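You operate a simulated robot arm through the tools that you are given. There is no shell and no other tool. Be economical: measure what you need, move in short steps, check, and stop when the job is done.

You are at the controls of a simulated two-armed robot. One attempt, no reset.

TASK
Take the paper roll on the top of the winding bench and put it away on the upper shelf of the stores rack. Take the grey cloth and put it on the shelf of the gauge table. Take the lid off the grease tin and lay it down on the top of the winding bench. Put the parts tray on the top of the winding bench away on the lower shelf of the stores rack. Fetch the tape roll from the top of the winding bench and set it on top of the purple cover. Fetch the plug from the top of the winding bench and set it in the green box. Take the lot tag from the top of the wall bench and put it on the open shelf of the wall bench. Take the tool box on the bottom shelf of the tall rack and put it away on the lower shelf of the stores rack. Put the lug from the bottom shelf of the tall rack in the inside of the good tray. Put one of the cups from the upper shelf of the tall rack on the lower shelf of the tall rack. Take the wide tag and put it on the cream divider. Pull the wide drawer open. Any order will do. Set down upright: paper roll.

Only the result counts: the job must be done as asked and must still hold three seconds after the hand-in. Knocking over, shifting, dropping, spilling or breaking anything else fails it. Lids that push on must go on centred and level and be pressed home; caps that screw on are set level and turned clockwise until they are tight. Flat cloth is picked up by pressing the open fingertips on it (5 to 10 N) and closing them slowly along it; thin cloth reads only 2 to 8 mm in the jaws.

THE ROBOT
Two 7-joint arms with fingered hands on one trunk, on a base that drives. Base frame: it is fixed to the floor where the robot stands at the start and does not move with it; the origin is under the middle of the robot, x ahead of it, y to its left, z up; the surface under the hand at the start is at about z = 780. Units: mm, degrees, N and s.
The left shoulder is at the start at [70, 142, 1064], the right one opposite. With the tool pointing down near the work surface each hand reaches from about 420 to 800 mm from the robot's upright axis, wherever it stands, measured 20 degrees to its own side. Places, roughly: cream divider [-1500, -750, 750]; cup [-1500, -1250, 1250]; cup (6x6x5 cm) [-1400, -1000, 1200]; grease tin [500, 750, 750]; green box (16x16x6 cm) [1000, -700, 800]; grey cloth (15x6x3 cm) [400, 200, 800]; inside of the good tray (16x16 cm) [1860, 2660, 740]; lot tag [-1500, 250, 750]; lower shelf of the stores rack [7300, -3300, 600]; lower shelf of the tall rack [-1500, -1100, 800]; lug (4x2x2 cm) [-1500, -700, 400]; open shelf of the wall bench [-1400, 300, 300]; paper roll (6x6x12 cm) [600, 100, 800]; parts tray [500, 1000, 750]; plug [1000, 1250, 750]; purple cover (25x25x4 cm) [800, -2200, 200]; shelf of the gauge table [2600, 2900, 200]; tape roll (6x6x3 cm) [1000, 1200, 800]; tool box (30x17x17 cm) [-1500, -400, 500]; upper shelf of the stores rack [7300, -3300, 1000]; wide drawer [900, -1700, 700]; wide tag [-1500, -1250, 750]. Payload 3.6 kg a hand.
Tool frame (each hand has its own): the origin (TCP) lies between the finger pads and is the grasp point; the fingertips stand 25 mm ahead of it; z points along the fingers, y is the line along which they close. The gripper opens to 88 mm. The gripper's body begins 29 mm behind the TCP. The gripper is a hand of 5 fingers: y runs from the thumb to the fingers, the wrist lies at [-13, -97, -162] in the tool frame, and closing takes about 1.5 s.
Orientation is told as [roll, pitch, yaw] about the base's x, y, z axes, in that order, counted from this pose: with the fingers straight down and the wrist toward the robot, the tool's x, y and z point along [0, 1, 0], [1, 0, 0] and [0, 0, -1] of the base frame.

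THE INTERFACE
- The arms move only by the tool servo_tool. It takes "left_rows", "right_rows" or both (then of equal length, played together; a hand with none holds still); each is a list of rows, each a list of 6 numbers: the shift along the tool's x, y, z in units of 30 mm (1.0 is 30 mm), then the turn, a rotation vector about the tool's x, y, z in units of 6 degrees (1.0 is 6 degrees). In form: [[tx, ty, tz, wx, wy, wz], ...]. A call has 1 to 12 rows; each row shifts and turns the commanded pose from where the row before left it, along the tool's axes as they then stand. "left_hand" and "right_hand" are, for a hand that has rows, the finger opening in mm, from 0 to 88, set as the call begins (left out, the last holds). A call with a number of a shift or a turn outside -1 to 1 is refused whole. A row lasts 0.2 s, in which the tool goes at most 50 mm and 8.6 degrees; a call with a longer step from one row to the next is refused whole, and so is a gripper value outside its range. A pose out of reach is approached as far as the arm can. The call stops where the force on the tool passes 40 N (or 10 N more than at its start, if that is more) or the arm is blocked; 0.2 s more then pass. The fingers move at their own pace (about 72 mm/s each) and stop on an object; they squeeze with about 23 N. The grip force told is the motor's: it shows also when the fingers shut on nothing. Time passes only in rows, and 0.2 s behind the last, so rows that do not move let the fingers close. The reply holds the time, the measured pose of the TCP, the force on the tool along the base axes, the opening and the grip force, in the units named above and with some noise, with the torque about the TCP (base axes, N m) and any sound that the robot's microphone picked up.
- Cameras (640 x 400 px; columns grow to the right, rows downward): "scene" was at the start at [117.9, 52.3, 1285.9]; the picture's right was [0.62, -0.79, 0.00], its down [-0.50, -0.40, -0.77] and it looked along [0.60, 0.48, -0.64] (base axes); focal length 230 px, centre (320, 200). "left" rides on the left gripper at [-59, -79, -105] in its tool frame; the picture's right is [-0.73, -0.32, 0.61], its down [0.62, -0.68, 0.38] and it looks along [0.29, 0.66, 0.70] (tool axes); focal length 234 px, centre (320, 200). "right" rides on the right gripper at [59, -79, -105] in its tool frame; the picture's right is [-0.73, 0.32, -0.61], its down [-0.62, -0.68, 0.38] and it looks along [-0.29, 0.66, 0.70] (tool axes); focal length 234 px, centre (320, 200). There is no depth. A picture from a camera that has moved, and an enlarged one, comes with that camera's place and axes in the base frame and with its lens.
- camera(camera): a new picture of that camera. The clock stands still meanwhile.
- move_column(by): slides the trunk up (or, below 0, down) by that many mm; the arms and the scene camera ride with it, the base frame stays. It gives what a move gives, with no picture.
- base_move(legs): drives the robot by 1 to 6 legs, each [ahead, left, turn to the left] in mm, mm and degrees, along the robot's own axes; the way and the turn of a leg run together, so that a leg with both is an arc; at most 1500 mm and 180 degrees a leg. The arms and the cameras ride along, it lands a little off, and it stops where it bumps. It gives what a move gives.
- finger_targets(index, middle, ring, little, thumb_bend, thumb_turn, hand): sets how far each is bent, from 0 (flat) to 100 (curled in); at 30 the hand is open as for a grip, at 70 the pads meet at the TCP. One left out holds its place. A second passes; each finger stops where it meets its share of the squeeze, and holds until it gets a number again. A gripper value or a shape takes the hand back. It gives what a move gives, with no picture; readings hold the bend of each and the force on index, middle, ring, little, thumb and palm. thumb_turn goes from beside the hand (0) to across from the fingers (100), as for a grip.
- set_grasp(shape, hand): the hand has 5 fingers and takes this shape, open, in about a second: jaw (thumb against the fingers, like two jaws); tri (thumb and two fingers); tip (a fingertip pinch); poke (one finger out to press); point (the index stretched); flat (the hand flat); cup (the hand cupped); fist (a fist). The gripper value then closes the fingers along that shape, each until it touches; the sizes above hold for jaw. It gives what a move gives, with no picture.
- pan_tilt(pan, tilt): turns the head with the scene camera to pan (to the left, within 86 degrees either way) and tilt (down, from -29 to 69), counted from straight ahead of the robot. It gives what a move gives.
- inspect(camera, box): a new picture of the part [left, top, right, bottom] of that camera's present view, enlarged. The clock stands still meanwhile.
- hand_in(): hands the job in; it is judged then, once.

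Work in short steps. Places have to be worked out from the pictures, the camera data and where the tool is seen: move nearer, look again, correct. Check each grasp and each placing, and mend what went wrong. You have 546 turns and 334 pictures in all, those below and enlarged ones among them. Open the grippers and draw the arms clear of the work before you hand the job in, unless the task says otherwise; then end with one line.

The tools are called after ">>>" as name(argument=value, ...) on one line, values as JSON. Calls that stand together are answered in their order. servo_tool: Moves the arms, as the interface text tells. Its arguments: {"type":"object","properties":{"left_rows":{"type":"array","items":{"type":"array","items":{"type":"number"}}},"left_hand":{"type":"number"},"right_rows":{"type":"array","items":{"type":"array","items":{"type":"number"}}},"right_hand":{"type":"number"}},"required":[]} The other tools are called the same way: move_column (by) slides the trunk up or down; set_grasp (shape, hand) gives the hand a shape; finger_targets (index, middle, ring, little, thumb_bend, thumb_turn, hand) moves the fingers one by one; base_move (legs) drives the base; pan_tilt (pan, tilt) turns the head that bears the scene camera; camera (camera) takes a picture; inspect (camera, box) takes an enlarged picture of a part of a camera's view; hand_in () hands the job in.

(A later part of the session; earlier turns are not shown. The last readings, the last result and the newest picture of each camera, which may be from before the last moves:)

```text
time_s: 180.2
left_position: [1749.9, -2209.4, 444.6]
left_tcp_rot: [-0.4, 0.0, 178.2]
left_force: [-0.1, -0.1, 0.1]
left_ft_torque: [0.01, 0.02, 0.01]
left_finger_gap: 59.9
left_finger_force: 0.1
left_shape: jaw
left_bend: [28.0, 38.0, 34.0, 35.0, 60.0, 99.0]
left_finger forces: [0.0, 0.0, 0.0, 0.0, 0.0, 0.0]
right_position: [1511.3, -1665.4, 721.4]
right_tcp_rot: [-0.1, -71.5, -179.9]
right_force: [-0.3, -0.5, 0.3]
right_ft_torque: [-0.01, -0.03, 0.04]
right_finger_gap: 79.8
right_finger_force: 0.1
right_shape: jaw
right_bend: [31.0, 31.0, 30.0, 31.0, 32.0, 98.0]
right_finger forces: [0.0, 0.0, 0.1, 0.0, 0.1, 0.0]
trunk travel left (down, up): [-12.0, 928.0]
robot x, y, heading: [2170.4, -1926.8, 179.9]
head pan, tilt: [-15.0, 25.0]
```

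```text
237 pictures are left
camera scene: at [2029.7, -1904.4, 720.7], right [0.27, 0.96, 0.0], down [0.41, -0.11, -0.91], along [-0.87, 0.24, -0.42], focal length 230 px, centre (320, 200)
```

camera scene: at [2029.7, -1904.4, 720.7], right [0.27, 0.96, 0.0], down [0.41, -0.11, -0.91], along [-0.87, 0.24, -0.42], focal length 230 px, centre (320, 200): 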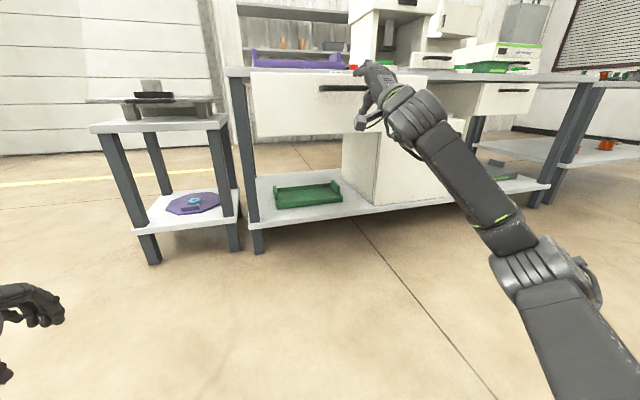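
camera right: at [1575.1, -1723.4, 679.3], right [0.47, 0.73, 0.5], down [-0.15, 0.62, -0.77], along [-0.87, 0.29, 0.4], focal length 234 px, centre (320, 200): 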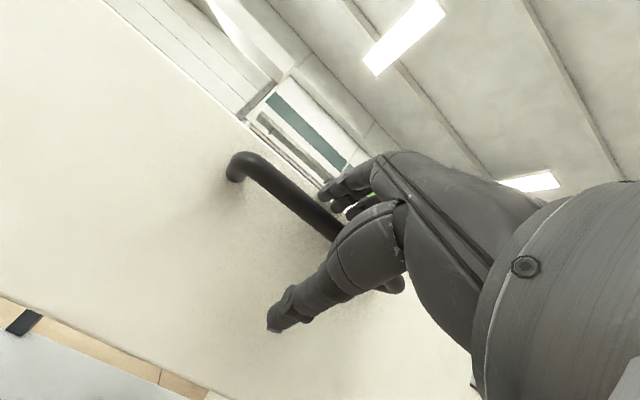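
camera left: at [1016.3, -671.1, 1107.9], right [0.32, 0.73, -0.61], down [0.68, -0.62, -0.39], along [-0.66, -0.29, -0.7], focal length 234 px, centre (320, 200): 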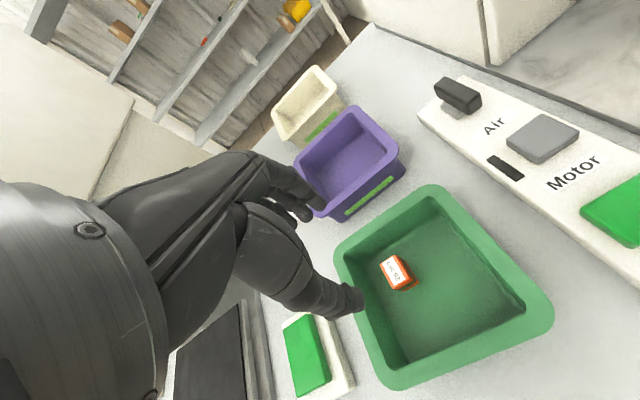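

Drawer task done. Restore the right hand to pointing down, raise the trunk, and head round the bench end toward the tall rack.

>>> servo_tool(right_rows=[[0, -0.3, -0.8, 1, 0, 0], [0, 0, -0.5, 1, 0, 0], [0, 0, -0.3, 1, 0, 0], [0, 0, 0, 1, 0, 0], [0, 0, 0, 1, 0, 0], [0, 0, 0, 1, 0, 0], [0, 0, 0, 1, 0, 0], [0, 0, 0, 1, 0, 0], [0, 0, 0, 1, 0, 0], [0, 0, 0, 1, 0, 0], [0, 0, 0, 1, 0, 0], [0, 0, 0, 0.93, 0, 0]], right_hand=88)

>>> move_column(by=400)

>>> base_move(legs=[[0, 1150, 0], [1300, 0, 0], [1200, 0, 0]])

>>> pan_tilt(pan=-30, tilt=20)

>>> camera(camera="scene")

```text
time_s: 182.8
left_position: [1750.8, -2209.9, 445.2]
left_tcp_rot: [-0.4, 0.1, 178.2]
left_force: [-0.5, 0.1, -1.4]
left_ft_torque: [-0.02, -0.02, 0.01]
left_finger_gap: 59.9
left_finger_force: 0.1
left_shape: jaw
left_bend: [28.0, 38.0, 34.0, 35.0, 60.0, 99.0]
left_finger forces: [0.1, 0.1, 0.1, 0.1, 0.0, 0.0]
right_position: [1577.4, -1672.5, 709.2]
right_tcp_rot: [0.0, -0.4, 180.0]
right_force: [-0.5, 0.6, 0.6]
right_ft_torque: [0.01, 0.03, 0.01]
right_finger_gap: 87.7
right_finger_force: 0.1
right_shape: jaw
right_bend: [30.0, 30.0, 30.0, 30.0, 30.0, 98.0]
right_finger forces: [0.0, 0.0, 0.0, 0.0, 0.0, 0.0]
right hand out of reach, approached as far as the arm can: row 11, 12
trunk travel left (down, up): [-12.0, 928.0]
robot x, y, heading: [2167.4, -1928.6, 179.8]
head pan, tilt: [-15.0, 25.0]
```

```text
time_s: 186.7
left_position: [1748.9, -2209.7, 845.1]
left_tcp_rot: [-0.4, 0.2, 178.2]
left_force: [0.3, 0.0, 0.5]
left_ft_torque: [0.02, -0.03, -0.03]
left_finger_gap: 59.9
left_finger_force: 0.1
left_shape: jaw
left_bend: [28.0, 38.0, 34.0, 35.0, 60.0, 99.0]
left_finger forces: [0.0, 0.1, 0.0, 0.0, 0.0, 0.0]
right_position: [1575.1, -1672.0, 1108.9]
right_tcp_rot: [-0.1, -0.2, 180.0]
right_force: [0.4, 0.0, 0.0]
right_ft_torque: [0.03, 0.0, 0.05]
right_finger_gap: 87.7
right_finger_force: 0.0
right_shape: jaw
right_bend: [30.0, 30.0, 30.0, 30.0, 30.0, 98.0]
right_finger forces: [0.1, 0.0, 0.0, 0.0, 0.0, 0.0]
trunk travel left (down, up): [-412.0, 528.0]
robot x, y, heading: [2167.3, -1926.9, 179.6]
head pan, tilt: [-15.0, 25.0]
```

```text
time_s: 204.3
left_position: [-758.4, -3339.8, 845.5]
left_tcp_rot: [-0.5, 0.0, 177.8]
left_force: [0.0, -0.3, -1.1]
left_ft_torque: [-0.01, 0.01, 0.01]
left_finger_gap: 60.0
left_finger_force: 0.1
left_shape: jaw
left_bend: [28.0, 38.0, 34.0, 35.0, 60.0, 99.0]
left_finger forces: [0.0, 0.0, 0.0, 0.1, 0.0, 0.1]
right_position: [-929.0, -2802.4, 1109.3]
right_tcp_rot: [0.0, -0.2, 179.6]
right_force: [0.6, 0.7, -0.8]
right_ft_torque: [0.01, 0.03, 0.01]
right_finger_gap: 87.7
right_finger_force: 0.0
right_shape: jaw
right_bend: [30.0, 30.0, 30.0, 30.0, 30.0, 98.0]
right_finger forces: [0.0, 0.0, 0.0, 0.1, 0.0, 0.0]
trunk travel left (down, up): [-412.0, 528.0]
robot x, y, heading: [-338.8, -3063.0, 179.3]
head pan, tilt: [-15.0, 25.0]
```

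```text
time_s: 205.1
left_position: [-758.4, -3340.6, 844.8]
left_tcp_rot: [-0.4, 0.1, 177.8]
left_force: [0.1, 0.3, 0.9]
left_ft_torque: [-0.02, -0.01, 0.01]
left_finger_gap: 59.9
left_finger_force: 0.0
left_shape: jaw
left_bend: [28.0, 38.0, 34.0, 35.0, 60.0, 99.0]
left_finger forces: [0.1, 0.1, 0.0, 0.0, 0.0, 0.1]
right_position: [-929.2, -2801.1, 1108.7]
right_tcp_rot: [0.0, -0.2, 179.6]
right_force: [0.2, -0.7, -0.2]
right_ft_torque: [-0.01, -0.02, 0.04]
right_finger_gap: 87.9
right_finger_force: 0.0
right_shape: jaw
right_bend: [30.0, 30.0, 30.0, 30.0, 30.0, 98.0]
right_finger forces: [0.1, 0.0, 0.0, 0.1, 0.0, 0.0]
trunk travel left (down, up): [-412.0, 528.0]
robot x, y, heading: [-340.9, -3061.1, 179.2]
head pan, tilt: [-30.0, 20.0]
```

```text
236 pictures are left
camera scene: at [-468.1, -3014.9, 1128.7], right [0.51, 0.86, 0.0], down [0.29, -0.17, -0.94], along [-0.81, 0.48, -0.34], focal length 230 px, centre (320, 200)
```

scene: 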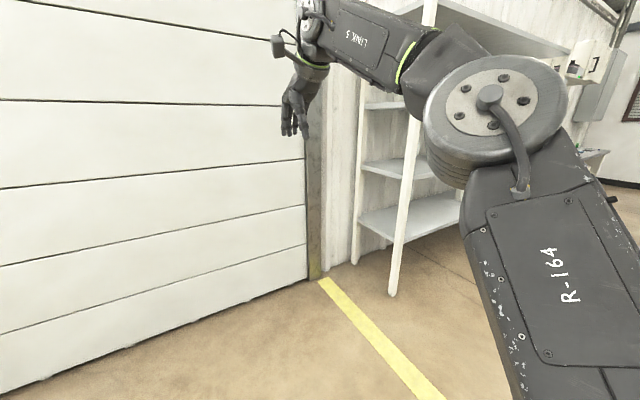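

Rack front ≈ x −1300. Drive along +y to face the rack and look.

>>> base_move(legs=[[0, -1500, 0], [0, -450, 0]])

>>> pan_tilt(pan=0, tilt=20)

>>> camera(camera="scene")

>>> pan_tilt(pan=-50, tilt=20)

>>> camera(camera="scene")

```text
time_s: 214.9
left_position: [-719.6, -1379.1, 845.5]
left_tcp_rot: [-0.4, 0.1, 177.0]
left_force: [-0.2, 0.6, 0.4]
left_ft_torque: [0.0, 0.0, 0.01]
left_finger_gap: 59.7
left_finger_force: 0.0
left_shape: jaw
left_bend: [28.0, 38.0, 34.0, 35.0, 60.0, 99.0]
left_finger forces: [0.0, 0.0, 0.1, 0.0, 0.0, 0.0]
right_position: [-882.5, -837.0, 1108.0]
right_tcp_rot: [0.0, -0.2, 178.6]
right_force: [-0.6, -0.6, 0.0]
right_ft_torque: [0.02, 0.02, 0.04]
right_finger_gap: 88.0
right_finger_force: 0.0
right_shape: jaw
right_bend: [30.0, 30.0, 30.0, 30.0, 30.0, 98.0]
right_finger forces: [0.1, 0.0, 0.1, 0.0, 0.0, 0.0]
trunk travel left (down, up): [-412.0, 528.0]
robot x, y, heading: [-292.0, -1107.0, 178.5]
head pan, tilt: [-30.0, 20.0]
```

```text
time_s: 215.8
left_position: [-719.7, -1377.6, 845.6]
left_tcp_rot: [-0.3, 0.2, 177.0]
left_force: [-0.5, -0.5, 0.4]
left_ft_torque: [0.02, -0.01, 0.02]
left_finger_gap: 59.8
left_finger_force: 0.0
left_shape: jaw
left_bend: [28.0, 38.0, 34.0, 35.0, 60.0, 99.0]
left_finger forces: [0.1, 0.0, 0.1, 0.0, 0.0, 0.1]
right_position: [-882.1, -836.6, 1108.3]
right_tcp_rot: [0.0, -0.2, 178.7]
right_force: [-0.2, 0.4, -0.4]
right_ft_torque: [-0.02, -0.02, 0.01]
right_finger_gap: 88.1
right_finger_force: 0.0
right_shape: jaw
right_bend: [30.0, 30.0, 30.0, 30.0, 30.0, 98.0]
right_finger forces: [0.0, 0.0, 0.0, 0.0, 0.0, 0.0]
trunk travel left (down, up): [-412.0, 528.0]
robot x, y, heading: [-299.1, -1106.7, 178.3]
head pan, tilt: [0.0, 20.0]
```

```text
235 pictures are left
camera scene: at [-438.1, -1102.8, 1128.7], right [0.03, 1.0, 0.0], down [0.34, -0.01, -0.94], along [-0.94, 0.03, -0.34], focal length 230 px, centre (320, 200)
```

scene: 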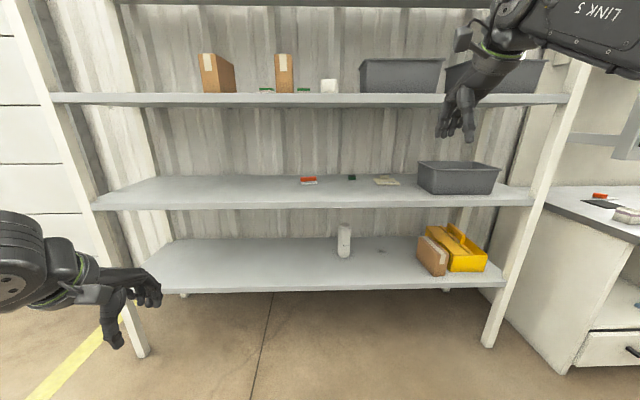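

```text
time_s: 217.0
left_position: [-721.2, -1379.3, 845.5]
left_tcp_rot: [-0.3, 0.1, 177.0]
left_force: [0.5, -0.3, -0.9]
left_ft_torque: [0.03, 0.02, 0.01]
left_finger_gap: 59.8
left_finger_force: 0.1
left_shape: jaw
left_bend: [28.0, 38.0, 34.0, 35.0, 60.0, 99.0]
left_finger forces: [0.0, 0.0, 0.0, 0.1, 0.0, 0.1]
right_position: [-882.4, -837.4, 1108.8]
right_tcp_rot: [0.0, -0.2, 178.7]
right_force: [0.0, 0.1, 0.0]
right_ft_torque: [-0.01, 0.02, 0.02]
right_finger_gap: 87.5
right_finger_force: 0.1
right_shape: jaw
right_bend: [30.0, 30.0, 30.0, 30.0, 30.0, 98.0]
right_finger forces: [0.1, 0.1, 0.1, 0.1, 0.0, 0.0]
trunk travel left (down, up): [-412.0, 528.0]
robot x, y, heading: [-299.3, -1103.1, 178.5]
head pan, tilt: [-50.0, 20.0]
```

```text
234 pictures are left
camera scene: at [-402.9, -1032.6, 1128.8], right [0.78, 0.62, 0.0], down [0.21, -0.27, -0.94], along [-0.58, 0.74, -0.34], focal length 230 px, centre (320, 200)
```

scene: 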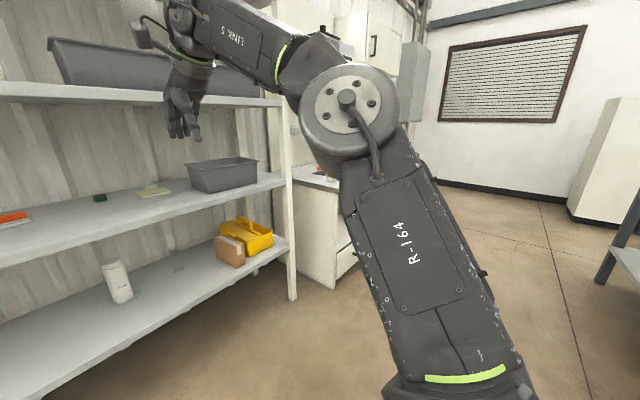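

Zoom in on the shelves.

>>> pan_tilt(pan=0, tilt=20)

>>> inspect(camera="scene", box=[180, 40, 360, 110])

>>> inspect(camera="scene", box=[270, 150, 430, 210])

>>> inspect(camera="scene", box=[310, 200, 510, 300])

```text
time_s: 218.2
left_position: [-720.1, -1378.3, 845.0]
left_tcp_rot: [-0.4, 0.1, 177.0]
left_force: [0.8, 0.2, -0.1]
left_ft_torque: [-0.02, 0.02, -0.01]
left_finger_gap: 59.9
left_finger_force: 0.0
left_shape: jaw
left_bend: [28.0, 38.0, 34.0, 35.0, 60.0, 99.0]
left_finger forces: [0.0, 0.0, 0.0, 0.0, 0.0, 0.0]
right_position: [-882.7, -836.6, 1108.9]
right_tcp_rot: [0.0, -0.2, 178.6]
right_force: [-0.3, -0.1, 0.2]
right_ft_torque: [-0.02, 0.0, 0.0]
right_finger_gap: 87.8
right_finger_force: 0.0
right_shape: jaw
right_bend: [30.0, 30.0, 30.0, 30.0, 30.0, 98.0]
right_finger forces: [0.0, 0.1, 0.1, 0.0, 0.1, 0.1]
trunk travel left (down, up): [-412.0, 528.0]
robot x, y, heading: [-297.4, -1102.5, 178.4]
head pan, tilt: [0.0, 20.0]
```

```text
3.56 times, centred on (270, 75) of scene
camera zoom: at [-438.1, -1102.9, 1128.7], right [0.03, 1.0, 0.0], down [0.34, -0.01, -0.94], along [-0.94, 0.03, -0.34], focal length 818 px, centre (498, 644)
```

zoom: 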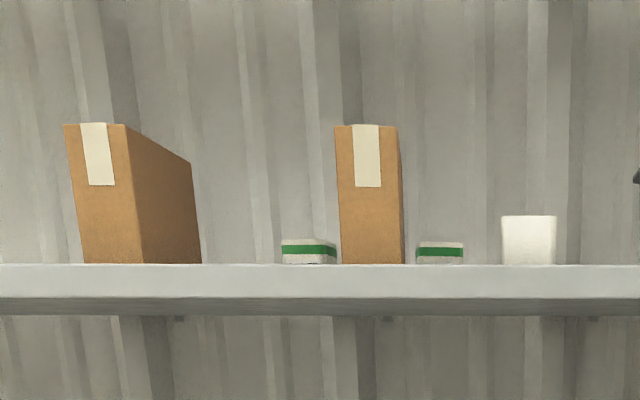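

```text
4.00 times, centred on (350, 180) of scene
camera zoom: at [-438.1, -1102.9, 1128.7], right [0.03, 1.0, 0.0], down [0.34, -0.01, -0.94], along [-0.94, 0.03, -0.34], focal length 920 px, centre (200, 280)
```

zoom: 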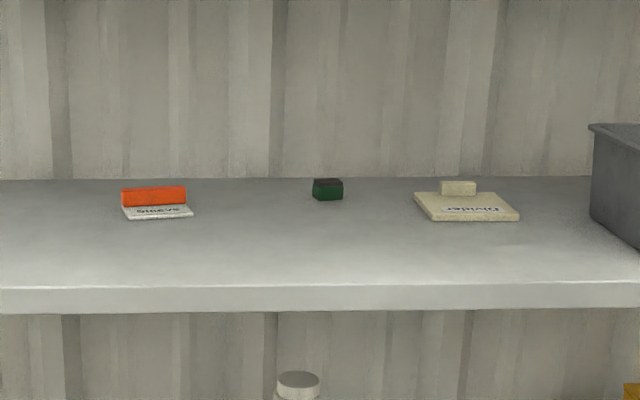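

```text
3.20 times, centred on (410, 250) of scene
camera zoom: at [-438.1, -1102.9, 1128.7], right [0.03, 1.0, 0.0], down [0.34, -0.01, -0.94], along [-0.94, 0.03, -0.34], focal length 736 px, centre (32, 40)
```

zoom: 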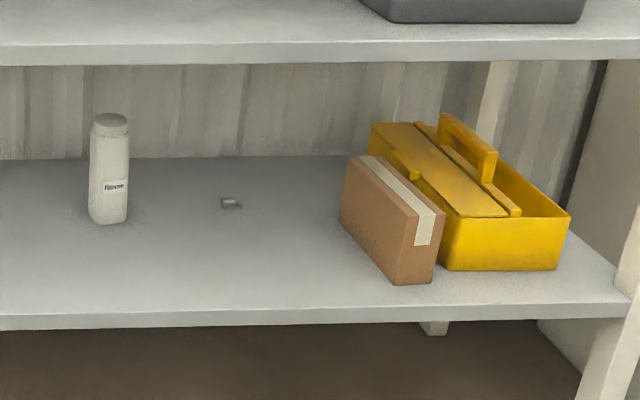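

Raise the trunk to see onto the upper shelf.

>>> move_column(by=300)

>>> inspect(camera="scene", box=[180, 100, 380, 200])

>>> camera(camera="scene")

```text
time_s: 221.2
left_position: [-719.9, -1378.4, 1144.8]
left_tcp_rot: [-0.4, 0.1, 177.0]
left_force: [0.5, 0.0, 0.0]
left_ft_torque: [-0.04, 0.0, 0.0]
left_finger_gap: 59.9
left_finger_force: 0.1
left_shape: jaw
left_bend: [28.0, 38.0, 34.0, 35.0, 60.0, 99.0]
left_finger forces: [0.1, 0.0, 0.1, 0.0, 0.0, 0.1]
right_position: [-882.5, -836.9, 1408.9]
right_tcp_rot: [0.0, -0.2, 178.7]
right_force: [0.2, -0.5, 0.4]
right_ft_torque: [-0.01, 0.0, 0.0]
right_finger_gap: 87.6
right_finger_force: 0.1
right_shape: jaw
right_bend: [30.0, 30.0, 30.0, 30.0, 30.0, 98.0]
right_finger forces: [0.0, 0.0, 0.0, 0.0, 0.0, 0.0]
trunk travel left (down, up): [-712.0, 228.0]
robot x, y, heading: [-291.9, -1107.7, 178.5]
head pan, tilt: [0.0, 20.0]
```

```text
3.20 times, centred on (280, 150) of scene
camera zoom: at [-438.2, -1103.0, 1428.7], right [0.03, 1.0, 0.0], down [0.34, -0.01, -0.94], along [-0.94, 0.03, -0.34], focal length 736 px, centre (448, 360)
```

zoom: 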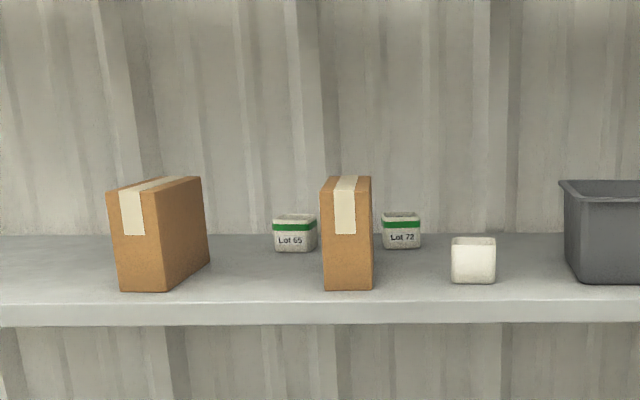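

```text
229 pictures are left
camera scene: at [-438.2, -1103.0, 1428.7], right [0.03, 1.0, 0.0], down [0.34, -0.01, -0.94], along [-0.94, 0.03, -0.34], focal length 230 px, centre (320, 200)
```

scene: 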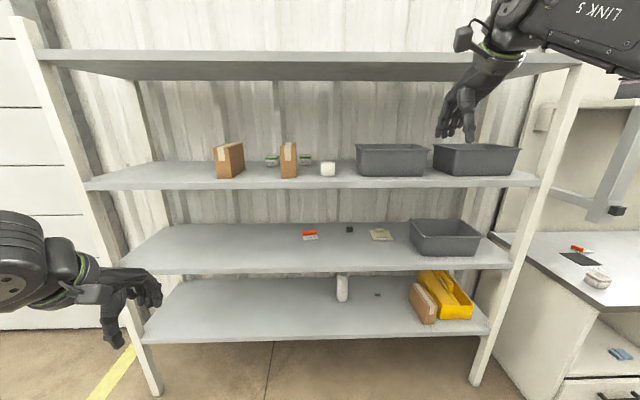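

The front white cup (≈[-1400,-1041], shelf z≈1190) is easiest. Set trunk and right-hand height, then approach.

>>> move_column(by=150)

>>> servo_tool(right_rows=[[0.26, 0.1, 0.95, 0, 0, 0], [0.26, 0.1, 0.95, 0, 0, 0], [0.26, 0.1, 0.95, 0, 0, 0], [0.26, 0.1, 0.95, 0, 0, 0], [0.26, 0.1, 0.95, 0, 0, 0], [0.26, 0.1, 0.95, 0, 0, 0], [0.26, 0.1, 0.95, 0, 0, 0], [0.26, 0.1, 0.95, 0, 0, 0], [0.26, 0.1, 0.95, 0, 0, 0]])

>>> base_move(legs=[[0, 130, 1.5], [330, 0, 0]])

>>> camera(camera="right")

>>> camera(camera="scene")

```text
time_s: 222.9
left_position: [-719.3, -1379.5, 1295.1]
left_tcp_rot: [-0.4, 0.1, 177.1]
left_force: [-0.1, -0.1, -0.6]
left_ft_torque: [-0.02, -0.02, 0.01]
left_finger_gap: 60.3
left_finger_force: 0.2
left_shape: jaw
left_bend: [28.0, 38.0, 34.0, 35.0, 60.0, 99.0]
left_finger forces: [0.0, 0.0, 0.0, 0.0, 0.1, 0.0]
right_position: [-882.5, -837.6, 1559.3]
right_tcp_rot: [0.0, -0.2, 178.6]
right_force: [0.5, 1.0, 0.0]
right_ft_torque: [0.01, 0.01, 0.02]
right_finger_gap: 87.8
right_finger_force: 0.0
right_shape: jaw
right_bend: [30.0, 30.0, 30.0, 30.0, 30.0, 98.0]
right_finger forces: [0.1, 0.1, 0.0, 0.0, 0.0, 0.0]
trunk travel left (down, up): [-862.0, 78.0]
robot x, y, heading: [-295.0, -1106.3, 178.4]
head pan, tilt: [0.0, 20.0]
```

```text
time_s: 224.9
left_position: [-720.9, -1378.9, 1295.3]
left_tcp_rot: [-0.4, 0.2, 177.0]
left_force: [0.5, 0.6, -0.7]
left_ft_torque: [0.01, 0.02, 0.04]
left_finger_gap: 60.0
left_finger_force: 0.1
left_shape: jaw
left_bend: [28.0, 38.0, 34.0, 35.0, 60.0, 99.0]
left_finger forces: [0.1, 0.0, 0.0, 0.1, 0.0, 0.1]
right_position: [-913.2, -907.4, 1301.5]
right_tcp_rot: [-0.1, -0.2, 178.7]
right_force: [0.0, 0.3, 0.7]
right_ft_torque: [0.0, -0.03, -0.01]
right_finger_gap: 88.1
right_finger_force: 0.1
right_shape: jaw
right_bend: [30.0, 30.0, 30.0, 30.0, 30.0, 98.0]
right_finger forces: [0.0, 0.1, 0.1, 0.0, 0.0, 0.1]
trunk travel left (down, up): [-862.0, 78.0]
robot x, y, heading: [-297.9, -1108.2, 178.4]
head pan, tilt: [0.0, 20.0]
```

```text
time_s: 228.0
left_position: [-1042.4, -1520.3, 1295.0]
left_tcp_rot: [-0.4, 0.1, 178.6]
left_force: [-0.1, 0.4, -0.4]
left_ft_torque: [0.02, -0.01, 0.0]
left_finger_gap: 60.0
left_finger_force: 0.0
left_shape: jaw
left_bend: [28.0, 38.0, 34.0, 35.0, 60.0, 99.0]
left_finger forces: [0.0, 0.1, 0.0, 0.0, 0.0, 0.0]
right_position: [-1248.2, -1053.2, 1303.5]
right_tcp_rot: [0.1, -0.3, -179.6]
right_force: [0.0, 1.0, -0.5]
right_ft_torque: [0.01, 0.02, -0.03]
right_finger_gap: 87.9
right_finger_force: 0.0
right_shape: jaw
right_bend: [30.0, 30.0, 30.0, 30.0, 30.0, 98.0]
right_finger forces: [0.0, 0.0, 0.0, 0.1, 0.0, 0.0]
trunk travel left (down, up): [-862.0, 78.0]
robot x, y, heading: [-625.8, -1235.2, -179.9]
head pan, tilt: [0.0, 20.0]
```

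```text
228 pictures are left
camera right: at [-1168.9, -1112.0, 1407.3], right [-0.32, 0.72, 0.61], down [0.68, 0.63, -0.39], along [-0.66, 0.29, -0.69], focal length 234 px, centre (320, 200)
```

right: 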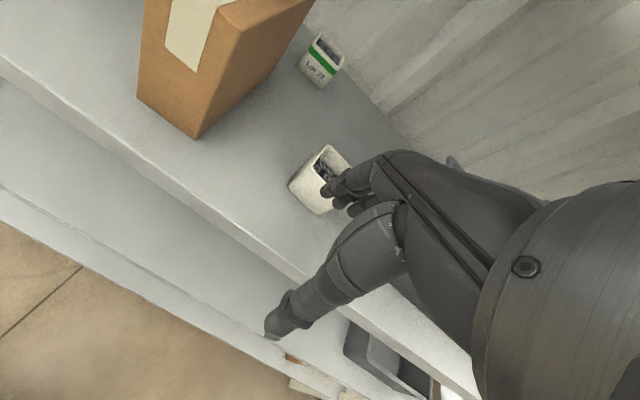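

```text
227 pictures are left
camera scene: at [-767.7, -1236.3, 1579.1], right [0.0, 1.0, 0.0], down [0.34, 0.0, -0.94], along [-0.94, 0.0, -0.34], focal length 230 px, centre (320, 200)
```

scene: 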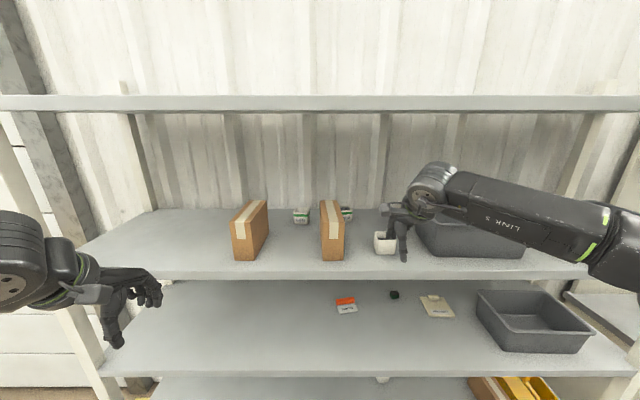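

Cup holds some contents, so keep it level. Cup ≈[-1370,-1048]; drive forward 120 mm.

>>> base_move(legs=[[120, 0, 0]])

>>> camera(camera="right")

>>> inspect(camera="scene", box=[330, 180, 490, 280])

```text
time_s: 229.2
left_position: [-1159.5, -1521.9, 1296.1]
left_tcp_rot: [-0.4, 0.0, 178.6]
left_force: [0.5, 0.4, 0.2]
left_ft_torque: [0.01, 0.02, -0.03]
left_finger_gap: 59.8
left_finger_force: 0.1
left_shape: jaw
left_bend: [28.0, 38.0, 34.0, 35.0, 60.0, 99.0]
left_finger forces: [0.0, 0.1, 0.0, 0.0, 0.0, 0.0]
right_position: [-1366.4, -1054.2, 1304.9]
right_tcp_rot: [0.0, -0.2, -179.6]
right_force: [-0.3, 0.4, -0.5]
right_ft_torque: [0.04, -0.01, -0.04]
right_finger_gap: 87.7
right_finger_force: 0.1
right_shape: jaw
right_bend: [30.0, 30.0, 30.0, 30.0, 30.0, 98.0]
right_finger forces: [0.0, 0.0, 0.1, 0.1, 0.0, 0.1]
trunk travel left (down, up): [-862.0, 78.0]
robot x, y, heading: [-750.1, -1235.9, -179.7]
head pan, tilt: [0.0, 20.0]
```

```text
226 pictures are left
camera right: at [-1287.2, -1112.6, 1407.8], right [-0.32, 0.72, 0.61], down [0.67, 0.63, -0.39], along [-0.66, 0.29, -0.69], focal length 234 px, centre (320, 200)
```

right: 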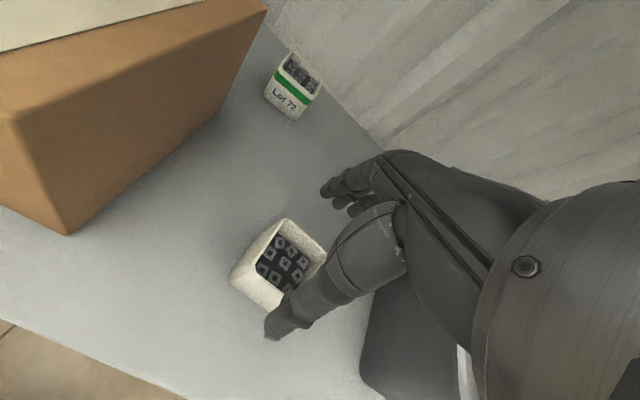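

```text
4.00 times, centred on (410, 230) of scene
camera zoom: at [-885.9, -1236.8, 1579.2], right [0.0, 1.0, 0.0], down [0.34, 0.0, -0.94], along [-0.94, 0.0, -0.34], focal length 920 px, centre (-40, 80)
```

zoom: 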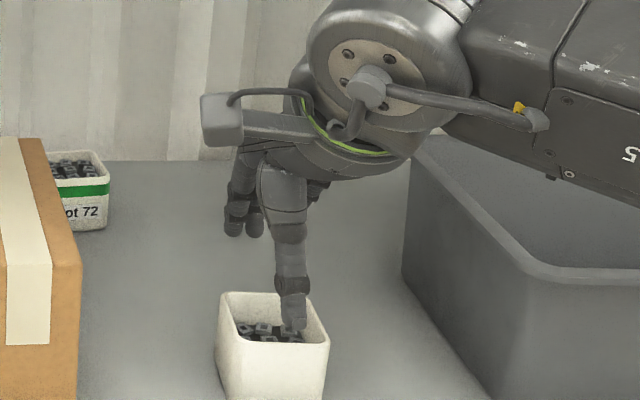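

Small correction, then descend around the cup and close.

>>> servo_tool(right_rows=[[-0.22, 0.27, 0.3, 0, 0, 0], [0, 0, 0.8, 0, 0, 0], [0, 0, 0.8, 0, 0, 0], [0, 0, 0.7, 0, 0, 0]])

>>> camera(camera="right")

>>> inspect(camera="scene", box=[330, 180, 490, 280])

```text
time_s: 230.2
left_position: [-1161.8, -1520.9, 1294.6]
left_tcp_rot: [-0.5, 0.0, 178.6]
left_force: [-1.4, 0.0, 0.3]
left_ft_torque: [-0.01, 0.03, 0.0]
left_finger_gap: 59.8
left_finger_force: 0.0
left_shape: jaw
left_bend: [28.0, 38.0, 34.0, 35.0, 60.0, 99.0]
left_finger forces: [0.0, 0.1, 0.0, 0.0, 0.1, 0.1]
right_position: [-1376.1, -1048.9, 1225.6]
right_tcp_rot: [0.0, -0.5, -179.6]
right_force: [-2.1, -0.5, 4.5]
right_ft_torque: [-0.02, -0.02, -0.01]
right_finger_gap: 88.0
right_finger_force: 0.1
right_shape: jaw
right_bend: [29.0, 30.0, 30.0, 30.0, 29.0, 98.0]
right_finger forces: [4.2, 0.0, 0.0, 0.0, 2.2, 0.0]
trunk travel left (down, up): [-862.0, 78.0]
robot x, y, heading: [-743.7, -1236.3, -180.2]
head pan, tilt: [0.0, 20.0]
```

```text
224 pictures are left
camera right: at [-1297.4, -1106.6, 1329.1], right [-0.32, 0.72, 0.61], down [0.67, 0.63, -0.39], along [-0.66, 0.29, -0.69], focal length 234 px, centre (320, 200)
```

right: 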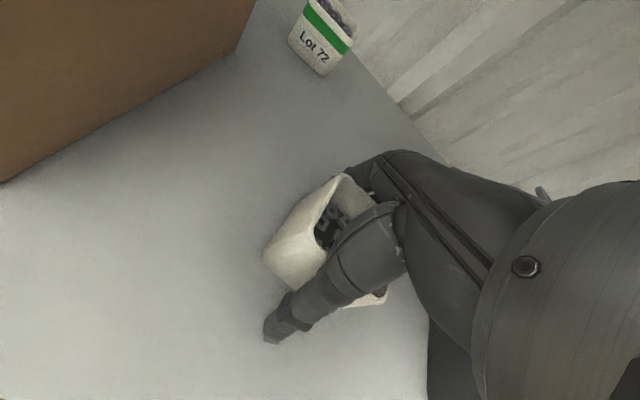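

```text
4.00 times, centred on (410, 230) of scene
camera zoom: at [-888.1, -1237.1, 1579.1], right [0.0, 1.0, 0.0], down [0.34, 0.0, -0.94], along [-0.94, 0.0, -0.34], focal length 920 px, centre (-40, 80)
```

zoom: 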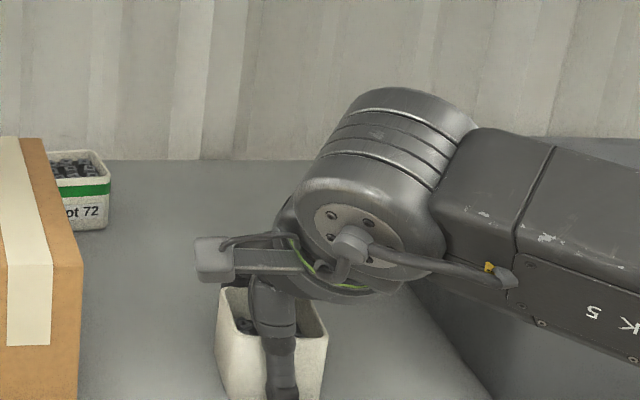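

>>> servo_tool(right_rows=[[0, 0, -0.2, 0, 0, 0], [0, 0, 0, 0, 0, 0]])

>>> servo_tool(right_rows=[[0, 0, 0, 0, 0, 0], [0, 0, 0, 0, 0, 0], [0, 0, 0, 0, 0, 0], [0, 0, 0, 0, 0, 0], [0, 0, 0, 0, 0, 0], [0, 0, 0, 0, 0, 0], [0, 0, 0, 0, 0, 0]], right_hand=20)

>>> camera(camera="right")

```text
time_s: 230.8
left_position: [-1162.6, -1519.8, 1295.7]
left_tcp_rot: [-0.4, 0.0, 178.6]
left_force: [0.2, -0.7, -0.6]
left_ft_torque: [0.05, -0.03, 0.03]
left_finger_gap: 60.0
left_finger_force: 0.1
left_shape: jaw
left_bend: [28.0, 38.0, 34.0, 35.0, 60.0, 99.0]
left_finger forces: [0.0, 0.1, 0.0, 0.0, 0.0, 0.0]
right_position: [-1376.6, -1047.6, 1230.0]
right_tcp_rot: [0.0, -0.1, -179.6]
right_force: [0.4, -0.6, -0.3]
right_ft_torque: [-0.01, -0.02, 0.01]
right_finger_gap: 88.0
right_finger_force: 0.0
right_shape: jaw
right_bend: [30.0, 30.0, 30.0, 30.0, 30.0, 98.0]
right_finger forces: [0.1, 0.0, 0.0, 0.0, 0.1, 0.0]
trunk travel left (down, up): [-862.0, 78.0]
robot x, y, heading: [-743.9, -1234.3, -179.9]
head pan, tilt: [0.0, 20.0]
```

```text
time_s: 232.4
left_position: [-1164.0, -1519.8, 1294.9]
left_tcp_rot: [-0.3, 0.2, 178.6]
left_force: [0.9, -0.1, 0.5]
left_ft_torque: [0.03, -0.02, -0.04]
left_finger_gap: 59.9
left_finger_force: 0.1
left_shape: jaw
left_bend: [28.0, 38.0, 34.0, 35.0, 60.0, 99.0]
left_finger forces: [0.1, 0.0, 0.1, 0.0, 0.1, 0.0]
right_position: [-1376.8, -1049.8, 1230.3]
right_tcp_rot: [-0.1, -0.3, -179.7]
right_force: [0.5, 0.2, 0.0]
right_ft_torque: [-0.02, 0.04, 0.0]
right_finger_gap: 50.4
right_finger_force: 22.9
right_shape: jaw
right_bend: [74.0, 43.0, 41.0, 43.0, 65.0, 99.0]
right_finger forces: [11.3, 6.2, 2.5, 1.3, 21.2, 0.1]
trunk travel left (down, up): [-862.0, 78.0]
robot x, y, heading: [-750.5, -1236.0, -179.8]
head pan, tilt: [0.0, 20.0]
```

```text
222 pictures are left
camera right: at [-1298.9, -1106.3, 1334.1], right [-0.33, 0.72, 0.61], down [0.68, 0.63, -0.39], along [-0.66, 0.29, -0.69], focal length 234 px, centre (320, 200)
```

right: 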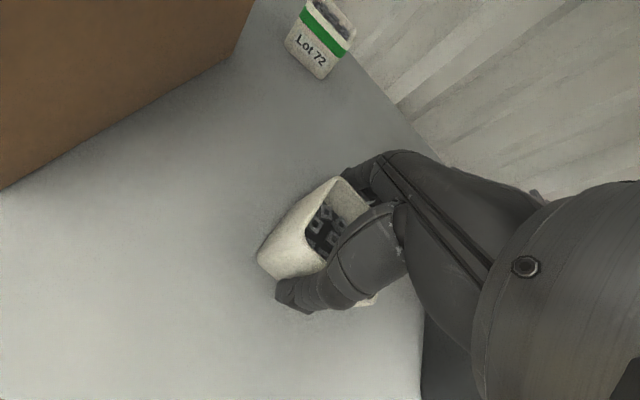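

Gripped by four fingers. Lift slowly and check.

>>> servo_tool(right_rows=[[0, 0, -0.2, 0, 0, 0], [0, 0, -0.4, 0, 0, 0], [0, 0, -0.5, 0, 0, 0], [0, 0, -0.5, 0, 0, 0], [0, 0, -0.4, 0, 0, 0]])

>>> camera(camera="right")

>>> inspect(camera="scene", box=[330, 180, 490, 280])

```text
time_s: 233.6
left_position: [-1163.0, -1520.9, 1295.9]
left_tcp_rot: [-0.4, 0.1, 178.6]
left_force: [-0.6, -1.0, 0.6]
left_ft_torque: [-0.04, 0.02, 0.0]
left_finger_gap: 60.0
left_finger_force: 0.1
left_shape: jaw
left_bend: [28.0, 38.0, 34.0, 35.0, 60.0, 99.0]
left_finger forces: [0.0, 0.0, 0.0, 0.0, 0.0, 0.0]
right_position: [-1376.9, -1048.0, 1290.0]
right_tcp_rot: [0.0, -0.1, -179.6]
right_force: [0.6, 0.5, -1.5]
right_ft_torque: [0.02, 0.0, 0.02]
right_finger_gap: 50.3
right_finger_force: 22.9
right_shape: jaw
right_bend: [74.0, 43.0, 41.0, 43.0, 65.0, 99.0]
right_finger forces: [11.2, 6.0, 2.6, 1.3, 21.2, 0.1]
trunk travel left (down, up): [-862.0, 78.0]
robot x, y, heading: [-751.4, -1238.5, -179.7]
head pan, tilt: [0.0, 20.0]
```

```text
221 pictures are left
camera right: at [-1299.3, -1106.3, 1394.1], right [-0.33, 0.72, 0.61], down [0.68, 0.63, -0.39], along [-0.66, 0.29, -0.69], focal length 234 px, centre (320, 200)
```

right: 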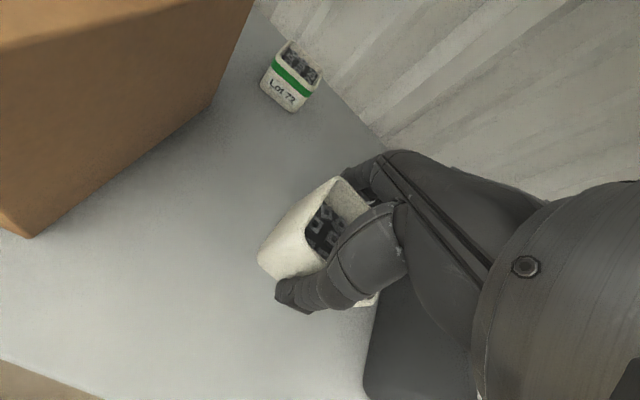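

```text
4.00 times, centred on (410, 230) of scene
camera zoom: at [-889.8, -1236.9, 1578.7], right [0.0, 1.0, 0.0], down [0.34, 0.0, -0.94], along [-0.94, 0.0, -0.34], focal length 920 px, centre (-40, 80)
```

zoom: 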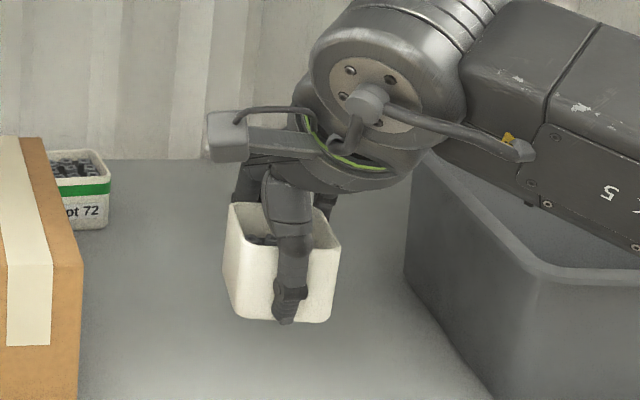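

Cup is level and held. Back out, lower the trunk 400, shift left and enter over the lower shelf.

>>> base_move(legs=[[-330, 0, 0]])

>>> move_column(by=-380)

>>> base_move(legs=[[0, 290, 0], [300, 0, 0]])

>>> camera(camera="right")

>>> camera(camera="scene")

```text
time_s: 235.8
left_position: [-837.6, -1520.0, 1294.5]
left_tcp_rot: [-0.5, 0.2, 178.6]
left_force: [-0.5, 0.0, -0.5]
left_ft_torque: [0.04, -0.02, 0.0]
left_finger_gap: 59.8
left_finger_force: 0.1
left_shape: jaw
left_bend: [28.0, 38.0, 34.0, 35.0, 60.0, 99.0]
left_finger forces: [0.1, 0.0, 0.0, 0.0, 0.0, 0.0]
right_position: [-1051.6, -1047.5, 1289.1]
right_tcp_rot: [0.0, -0.2, -179.5]
right_force: [0.2, 0.4, -1.1]
right_ft_torque: [0.03, -0.03, 0.0]
right_finger_gap: 50.2
right_finger_force: 23.4
right_shape: jaw
right_bend: [74.0, 43.0, 41.0, 43.0, 65.0, 99.0]
right_finger forces: [11.2, 6.1, 2.6, 1.2, 21.1, 0.1]
trunk travel left (down, up): [-862.0, 78.0]
robot x, y, heading: [-415.7, -1236.9, -180.0]
head pan, tilt: [0.0, 20.0]
```

```text
time_s: 239.5
left_position: [-836.5, -1519.9, 915.1]
left_tcp_rot: [-0.4, 0.1, 178.7]
left_force: [-1.0, 0.1, -0.5]
left_ft_torque: [0.01, 0.01, -0.01]
left_finger_gap: 59.8
left_finger_force: 0.1
left_shape: jaw
left_bend: [28.0, 38.0, 34.0, 35.0, 60.0, 99.0]
left_finger forces: [0.0, 0.1, 0.0, 0.0, 0.0, 0.1]
right_position: [-1049.5, -1047.9, 910.6]
right_tcp_rot: [0.1, -0.2, -179.6]
right_force: [0.2, 0.0, -0.7]
right_ft_torque: [0.02, 0.03, 0.04]
right_finger_gap: 50.1
right_finger_force: 23.0
right_shape: jaw
right_bend: [74.0, 43.0, 41.0, 43.0, 65.0, 99.0]
right_finger forces: [11.2, 6.1, 2.6, 1.3, 21.3, 0.0]
trunk travel left (down, up): [-482.0, 458.0]
robot x, y, heading: [-416.4, -1235.4, -179.7]
head pan, tilt: [0.0, 20.0]
```

```text
time_s: 243.2
left_position: [-1138.3, -1813.7, 915.0]
left_tcp_rot: [-0.3, 0.0, 178.8]
left_force: [-1.0, 0.3, -0.4]
left_ft_torque: [0.01, 0.03, 0.02]
left_finger_gap: 59.8
left_finger_force: 0.0
left_shape: jaw
left_bend: [28.0, 38.0, 34.0, 35.0, 60.0, 99.0]
left_finger forces: [0.1, 0.0, 0.0, 0.0, 0.1, 0.1]
right_position: [-1353.0, -1342.0, 908.6]
right_tcp_rot: [0.0, 0.0, -179.5]
right_force: [0.0, -0.7, -0.4]
right_ft_torque: [-0.02, 0.01, 0.01]
right_finger_gap: 50.1
right_finger_force: 22.9
right_shape: jaw
right_bend: [74.0, 43.0, 41.0, 43.0, 65.0, 99.0]
right_finger forces: [11.2, 6.1, 2.7, 1.3, 21.2, 0.1]
trunk travel left (down, up): [-482.0, 458.0]
robot x, y, heading: [-724.7, -1529.2, -179.8]
head pan, tilt: [0.0, 20.0]
```

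```text
219 pictures are left
camera right: at [-1275.0, -1400.2, 1013.5], right [-0.33, 0.72, 0.61], down [0.67, 0.63, -0.39], along [-0.66, 0.28, -0.69], focal length 234 px, centre (320, 200)
```

right: 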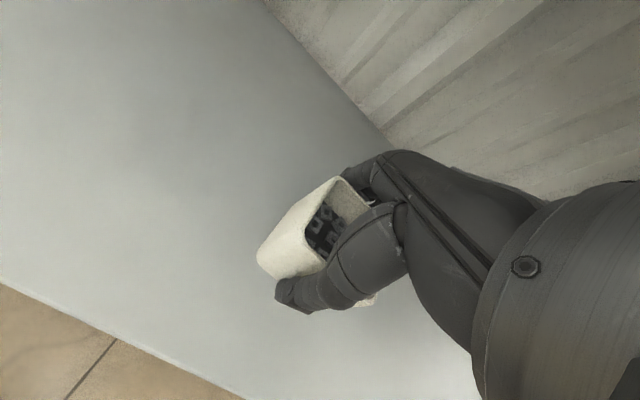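

```text
218 pictures are left
camera scene: at [-865.4, -1529.8, 1198.6], right [0.0, 1.0, 0.0], down [0.34, 0.0, -0.94], along [-0.94, 0.0, -0.34], focal length 230 px, centre (320, 200)
```

scene: 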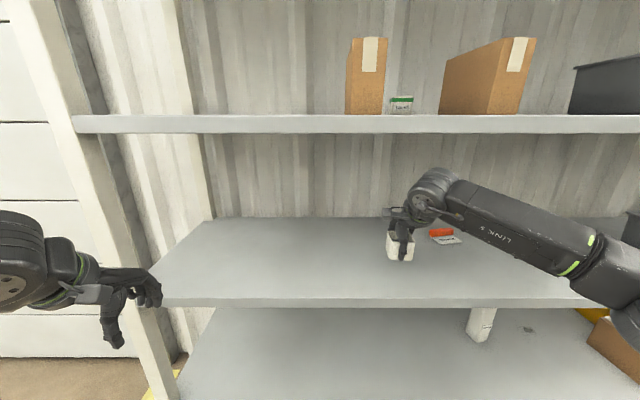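

>>> base_move(legs=[[70, 0, 0]])

>>> servo_tool(right_rows=[[0, 0, 0.6, 0, 0, 0], [0, 0, 0.6, 0, 0, 0], [0, 0, 0.3, 0, 0, 0]])

>>> servo_tool(right_rows=[[0, 0, 0.17, 0, 0, 0], [0, 0, 0.13, 0, 0, 0]])

```text
time_s: 244.2
left_position: [-1208.2, -1813.8, 914.4]
left_tcp_rot: [-0.3, 0.1, 178.8]
left_force: [-0.5, -0.1, 0.1]
left_ft_torque: [0.0, -0.04, -0.02]
left_finger_gap: 59.6
left_finger_force: 0.0
left_shape: jaw
left_bend: [28.0, 38.0, 34.0, 35.0, 60.0, 99.0]
left_finger forces: [0.0, 0.1, 0.0, 0.1, 0.0, 0.1]
right_position: [-1424.0, -1341.0, 908.4]
right_tcp_rot: [-0.1, -0.1, -179.6]
right_force: [0.2, -0.1, -1.3]
right_ft_torque: [-0.01, -0.04, -0.01]
right_finger_gap: 50.0
right_finger_force: 22.4
right_shape: jaw
right_bend: [74.0, 43.0, 41.0, 43.0, 65.0, 99.0]
right_finger forces: [11.2, 6.2, 2.7, 1.4, 21.2, 0.0]
trunk travel left (down, up): [-482.0, 458.0]
robot x, y, heading: [-793.4, -1528.8, -179.8]
head pan, tilt: [0.0, 20.0]
```

```text
time_s: 245.0
left_position: [-1207.8, -1814.2, 915.4]
left_tcp_rot: [-0.5, 0.1, 178.8]
left_force: [0.0, 0.0, 0.1]
left_ft_torque: [0.03, 0.0, -0.03]
left_finger_gap: 60.0
left_finger_force: 0.0
left_shape: jaw
left_bend: [28.0, 38.0, 34.0, 35.0, 60.0, 99.0]
left_finger forces: [0.0, 0.0, 0.1, 0.0, 0.1, 0.0]
right_position: [-1424.1, -1343.0, 864.5]
right_tcp_rot: [0.0, -0.1, -179.5]
right_force: [0.5, 0.3, -0.8]
right_ft_torque: [-0.05, -0.02, 0.03]
right_finger_gap: 50.1
right_finger_force: 23.3
right_shape: jaw
right_bend: [74.0, 43.0, 41.0, 43.0, 65.0, 99.0]
right_finger forces: [11.2, 6.0, 2.7, 1.3, 21.1, 0.1]
trunk travel left (down, up): [-482.0, 458.0]
robot x, y, heading: [-791.3, -1527.9, -179.7]
head pan, tilt: [0.0, 20.0]
```

```text
time_s: 245.6
left_position: [-1207.8, -1814.6, 914.9]
left_tcp_rot: [-0.4, 0.1, 178.8]
left_force: [0.1, -0.2, -0.6]
left_ft_torque: [0.01, 0.01, 0.02]
left_finger_gap: 60.1
left_finger_force: 0.0
left_shape: jaw
left_bend: [28.0, 38.0, 34.0, 35.0, 60.0, 99.0]
left_finger forces: [0.0, 0.1, 0.0, 0.0, 0.0, 0.0]
right_position: [-1422.7, -1343.1, 855.4]
right_tcp_rot: [0.0, -0.2, -179.5]
right_force: [0.1, 0.1, -1.4]
right_ft_torque: [0.02, 0.01, -0.01]
right_finger_gap: 49.9
right_finger_force: 23.1
right_shape: jaw
right_bend: [74.0, 43.0, 41.0, 43.0, 65.0, 99.0]
right_finger forces: [11.3, 6.1, 2.7, 1.4, 21.2, 0.0]
trunk travel left (down, up): [-482.0, 458.0]
robot x, y, heading: [-791.8, -1527.8, -179.8]
head pan, tilt: [0.0, 20.0]
```

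Continue lowering in small steps until contact.

>>> servo_tool(right_rows=[[0, 0, 0.13, 0, 0, 0], [0, 0, 0.13, 0, 0, 0]])

>>> servo_tool(right_rows=[[0, 0, 0.1, 0, 0, 0], [0, 0, 0.1, 0, 0, 0]])

```text
time_s: 246.2
left_position: [-1206.6, -1815.3, 915.3]
left_tcp_rot: [-0.4, 0.0, 178.7]
left_force: [-0.8, 0.2, 0.3]
left_ft_torque: [0.02, 0.02, -0.01]
left_finger_gap: 59.7
left_finger_force: 0.1
left_shape: jaw
left_bend: [28.0, 38.0, 34.0, 35.0, 60.0, 99.0]
left_finger forces: [0.1, 0.0, 0.1, 0.0, 0.0, 0.0]
right_position: [-1423.5, -1342.9, 850.2]
right_tcp_rot: [0.0, -0.4, -179.5]
right_force: [-1.8, 1.3, 5.9]
right_ft_torque: [0.01, -0.04, 0.04]
right_finger_gap: 50.1
right_finger_force: 22.7
right_shape: jaw
right_bend: [74.0, 43.0, 41.0, 43.0, 65.0, 99.0]
right_finger forces: [12.4, 6.6, 3.0, 1.6, 21.5, 0.1]
trunk travel left (down, up): [-482.0, 458.0]
robot x, y, heading: [-792.4, -1528.7, -179.8]
head pan, tilt: [0.0, 20.0]
```

```text
time_s: 246.8
left_position: [-1205.0, -1815.2, 917.0]
left_tcp_rot: [-0.4, 0.0, 178.7]
left_force: [0.5, 0.0, 0.1]
left_ft_torque: [0.0, -0.05, 0.02]
left_finger_gap: 60.1
left_finger_force: 0.1
left_shape: jaw
left_bend: [28.0, 38.0, 34.0, 35.0, 60.0, 99.0]
left_finger forces: [0.0, 0.0, 0.0, 0.0, 0.1, 0.0]
right_position: [-1422.0, -1343.9, 848.8]
right_tcp_rot: [0.0, -0.7, -179.5]
right_force: [-7.7, 2.2, 32.7]
right_ft_torque: [0.12, 0.1, 0.04]
right_finger_gap: 50.1
right_finger_force: 22.5
right_shape: jaw
right_bend: [74.0, 42.0, 40.0, 43.0, 67.0, 99.0]
right_finger forces: [17.4, 8.3, 3.6, 2.2, 22.3, 0.0]
trunk travel left (down, up): [-482.0, 458.0]
robot x, y, heading: [-791.2, -1527.5, -179.5]
head pan, tilt: [0.0, 20.0]
```

On the shelf. Relieve, release, rise.

>>> servo_tool(right_rows=[[0, 0, -0.17, 0, 0, 0], [0, 0, 0, 0, 0, 0]])

>>> servo_tool(right_rows=[[0, 0, 0, 0, 0, 0], [0, 0, 0, 0, 0, 0], [0, 0, 0, 0, 0, 0], [0, 0, 0, 0, 0, 0], [0, 0, 0, 0, 0, 0], [0, 0, -0.4, 0, 0, 0], [0, 0, -0.8, 0, 0, 0], [0, 0, -0.9, 0, 0, 0]], right_hand=88)

>>> camera(camera="right")

```text
time_s: 247.4
left_position: [-1205.2, -1815.9, 916.1]
left_tcp_rot: [-0.3, -0.1, 178.8]
left_force: [0.6, 0.5, 0.4]
left_ft_torque: [0.02, 0.02, -0.05]
left_finger_gap: 59.7
left_finger_force: 0.1
left_shape: jaw
left_bend: [28.0, 38.0, 34.0, 35.0, 60.0, 99.0]
left_finger forces: [0.0, 0.1, 0.1, 0.0, 0.0, 0.0]
right_position: [-1421.2, -1342.9, 847.3]
right_tcp_rot: [-0.1, -0.3, -179.4]
right_force: [-5.5, 0.2, 20.5]
right_ft_torque: [0.02, 0.12, 0.03]
right_finger_gap: 49.6
right_finger_force: 22.9
right_shape: jaw
right_bend: [74.0, 42.0, 39.0, 42.0, 67.0, 99.0]
right_finger forces: [15.7, 8.2, 3.2, 1.8, 21.9, 0.0]
trunk travel left (down, up): [-482.0, 458.0]
robot x, y, heading: [-792.0, -1529.1, -179.6]
head pan, tilt: [0.0, 20.0]
```

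```text
time_s: 249.2
left_position: [-1206.9, -1815.3, 913.5]
left_tcp_rot: [-0.4, 0.0, 178.8]
left_force: [0.2, 0.6, 0.9]
left_ft_torque: [-0.01, -0.01, -0.01]
left_finger_gap: 60.0
left_finger_force: 0.0
left_shape: jaw
left_bend: [28.0, 38.0, 34.0, 35.0, 60.0, 99.0]
left_finger forces: [0.0, 0.0, 0.0, 0.0, 0.0, 0.1]
right_position: [-1421.6, -1341.1, 910.7]
right_tcp_rot: [0.0, -0.2, -179.5]
right_force: [0.0, 0.2, 0.3]
right_ft_torque: [0.02, -0.01, 0.0]
right_finger_gap: 88.0
right_finger_force: 0.0
right_shape: jaw
right_bend: [30.0, 30.0, 30.0, 30.0, 30.0, 97.0]
right_finger forces: [0.1, 0.1, 0.0, 0.0, 0.1, 0.0]
trunk travel left (down, up): [-482.0, 458.0]
robot x, y, heading: [-790.5, -1530.5, -179.9]
head pan, tilt: [0.0, 20.0]
```

```text
217 pictures are left
camera right: at [-1343.8, -1400.9, 1014.8], right [-0.33, 0.72, 0.61], down [0.67, 0.63, -0.39], along [-0.66, 0.28, -0.69], focal length 234 px, centre (320, 200)
```

right: 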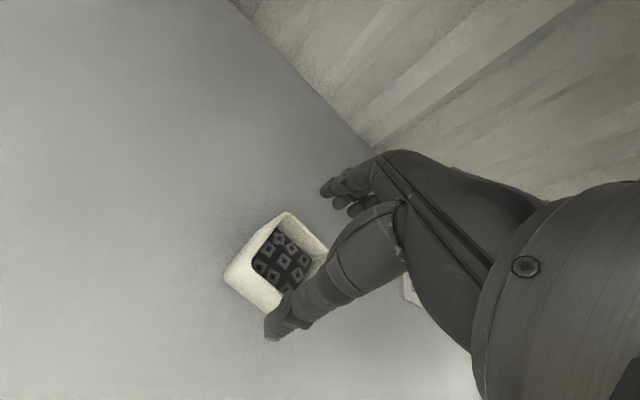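

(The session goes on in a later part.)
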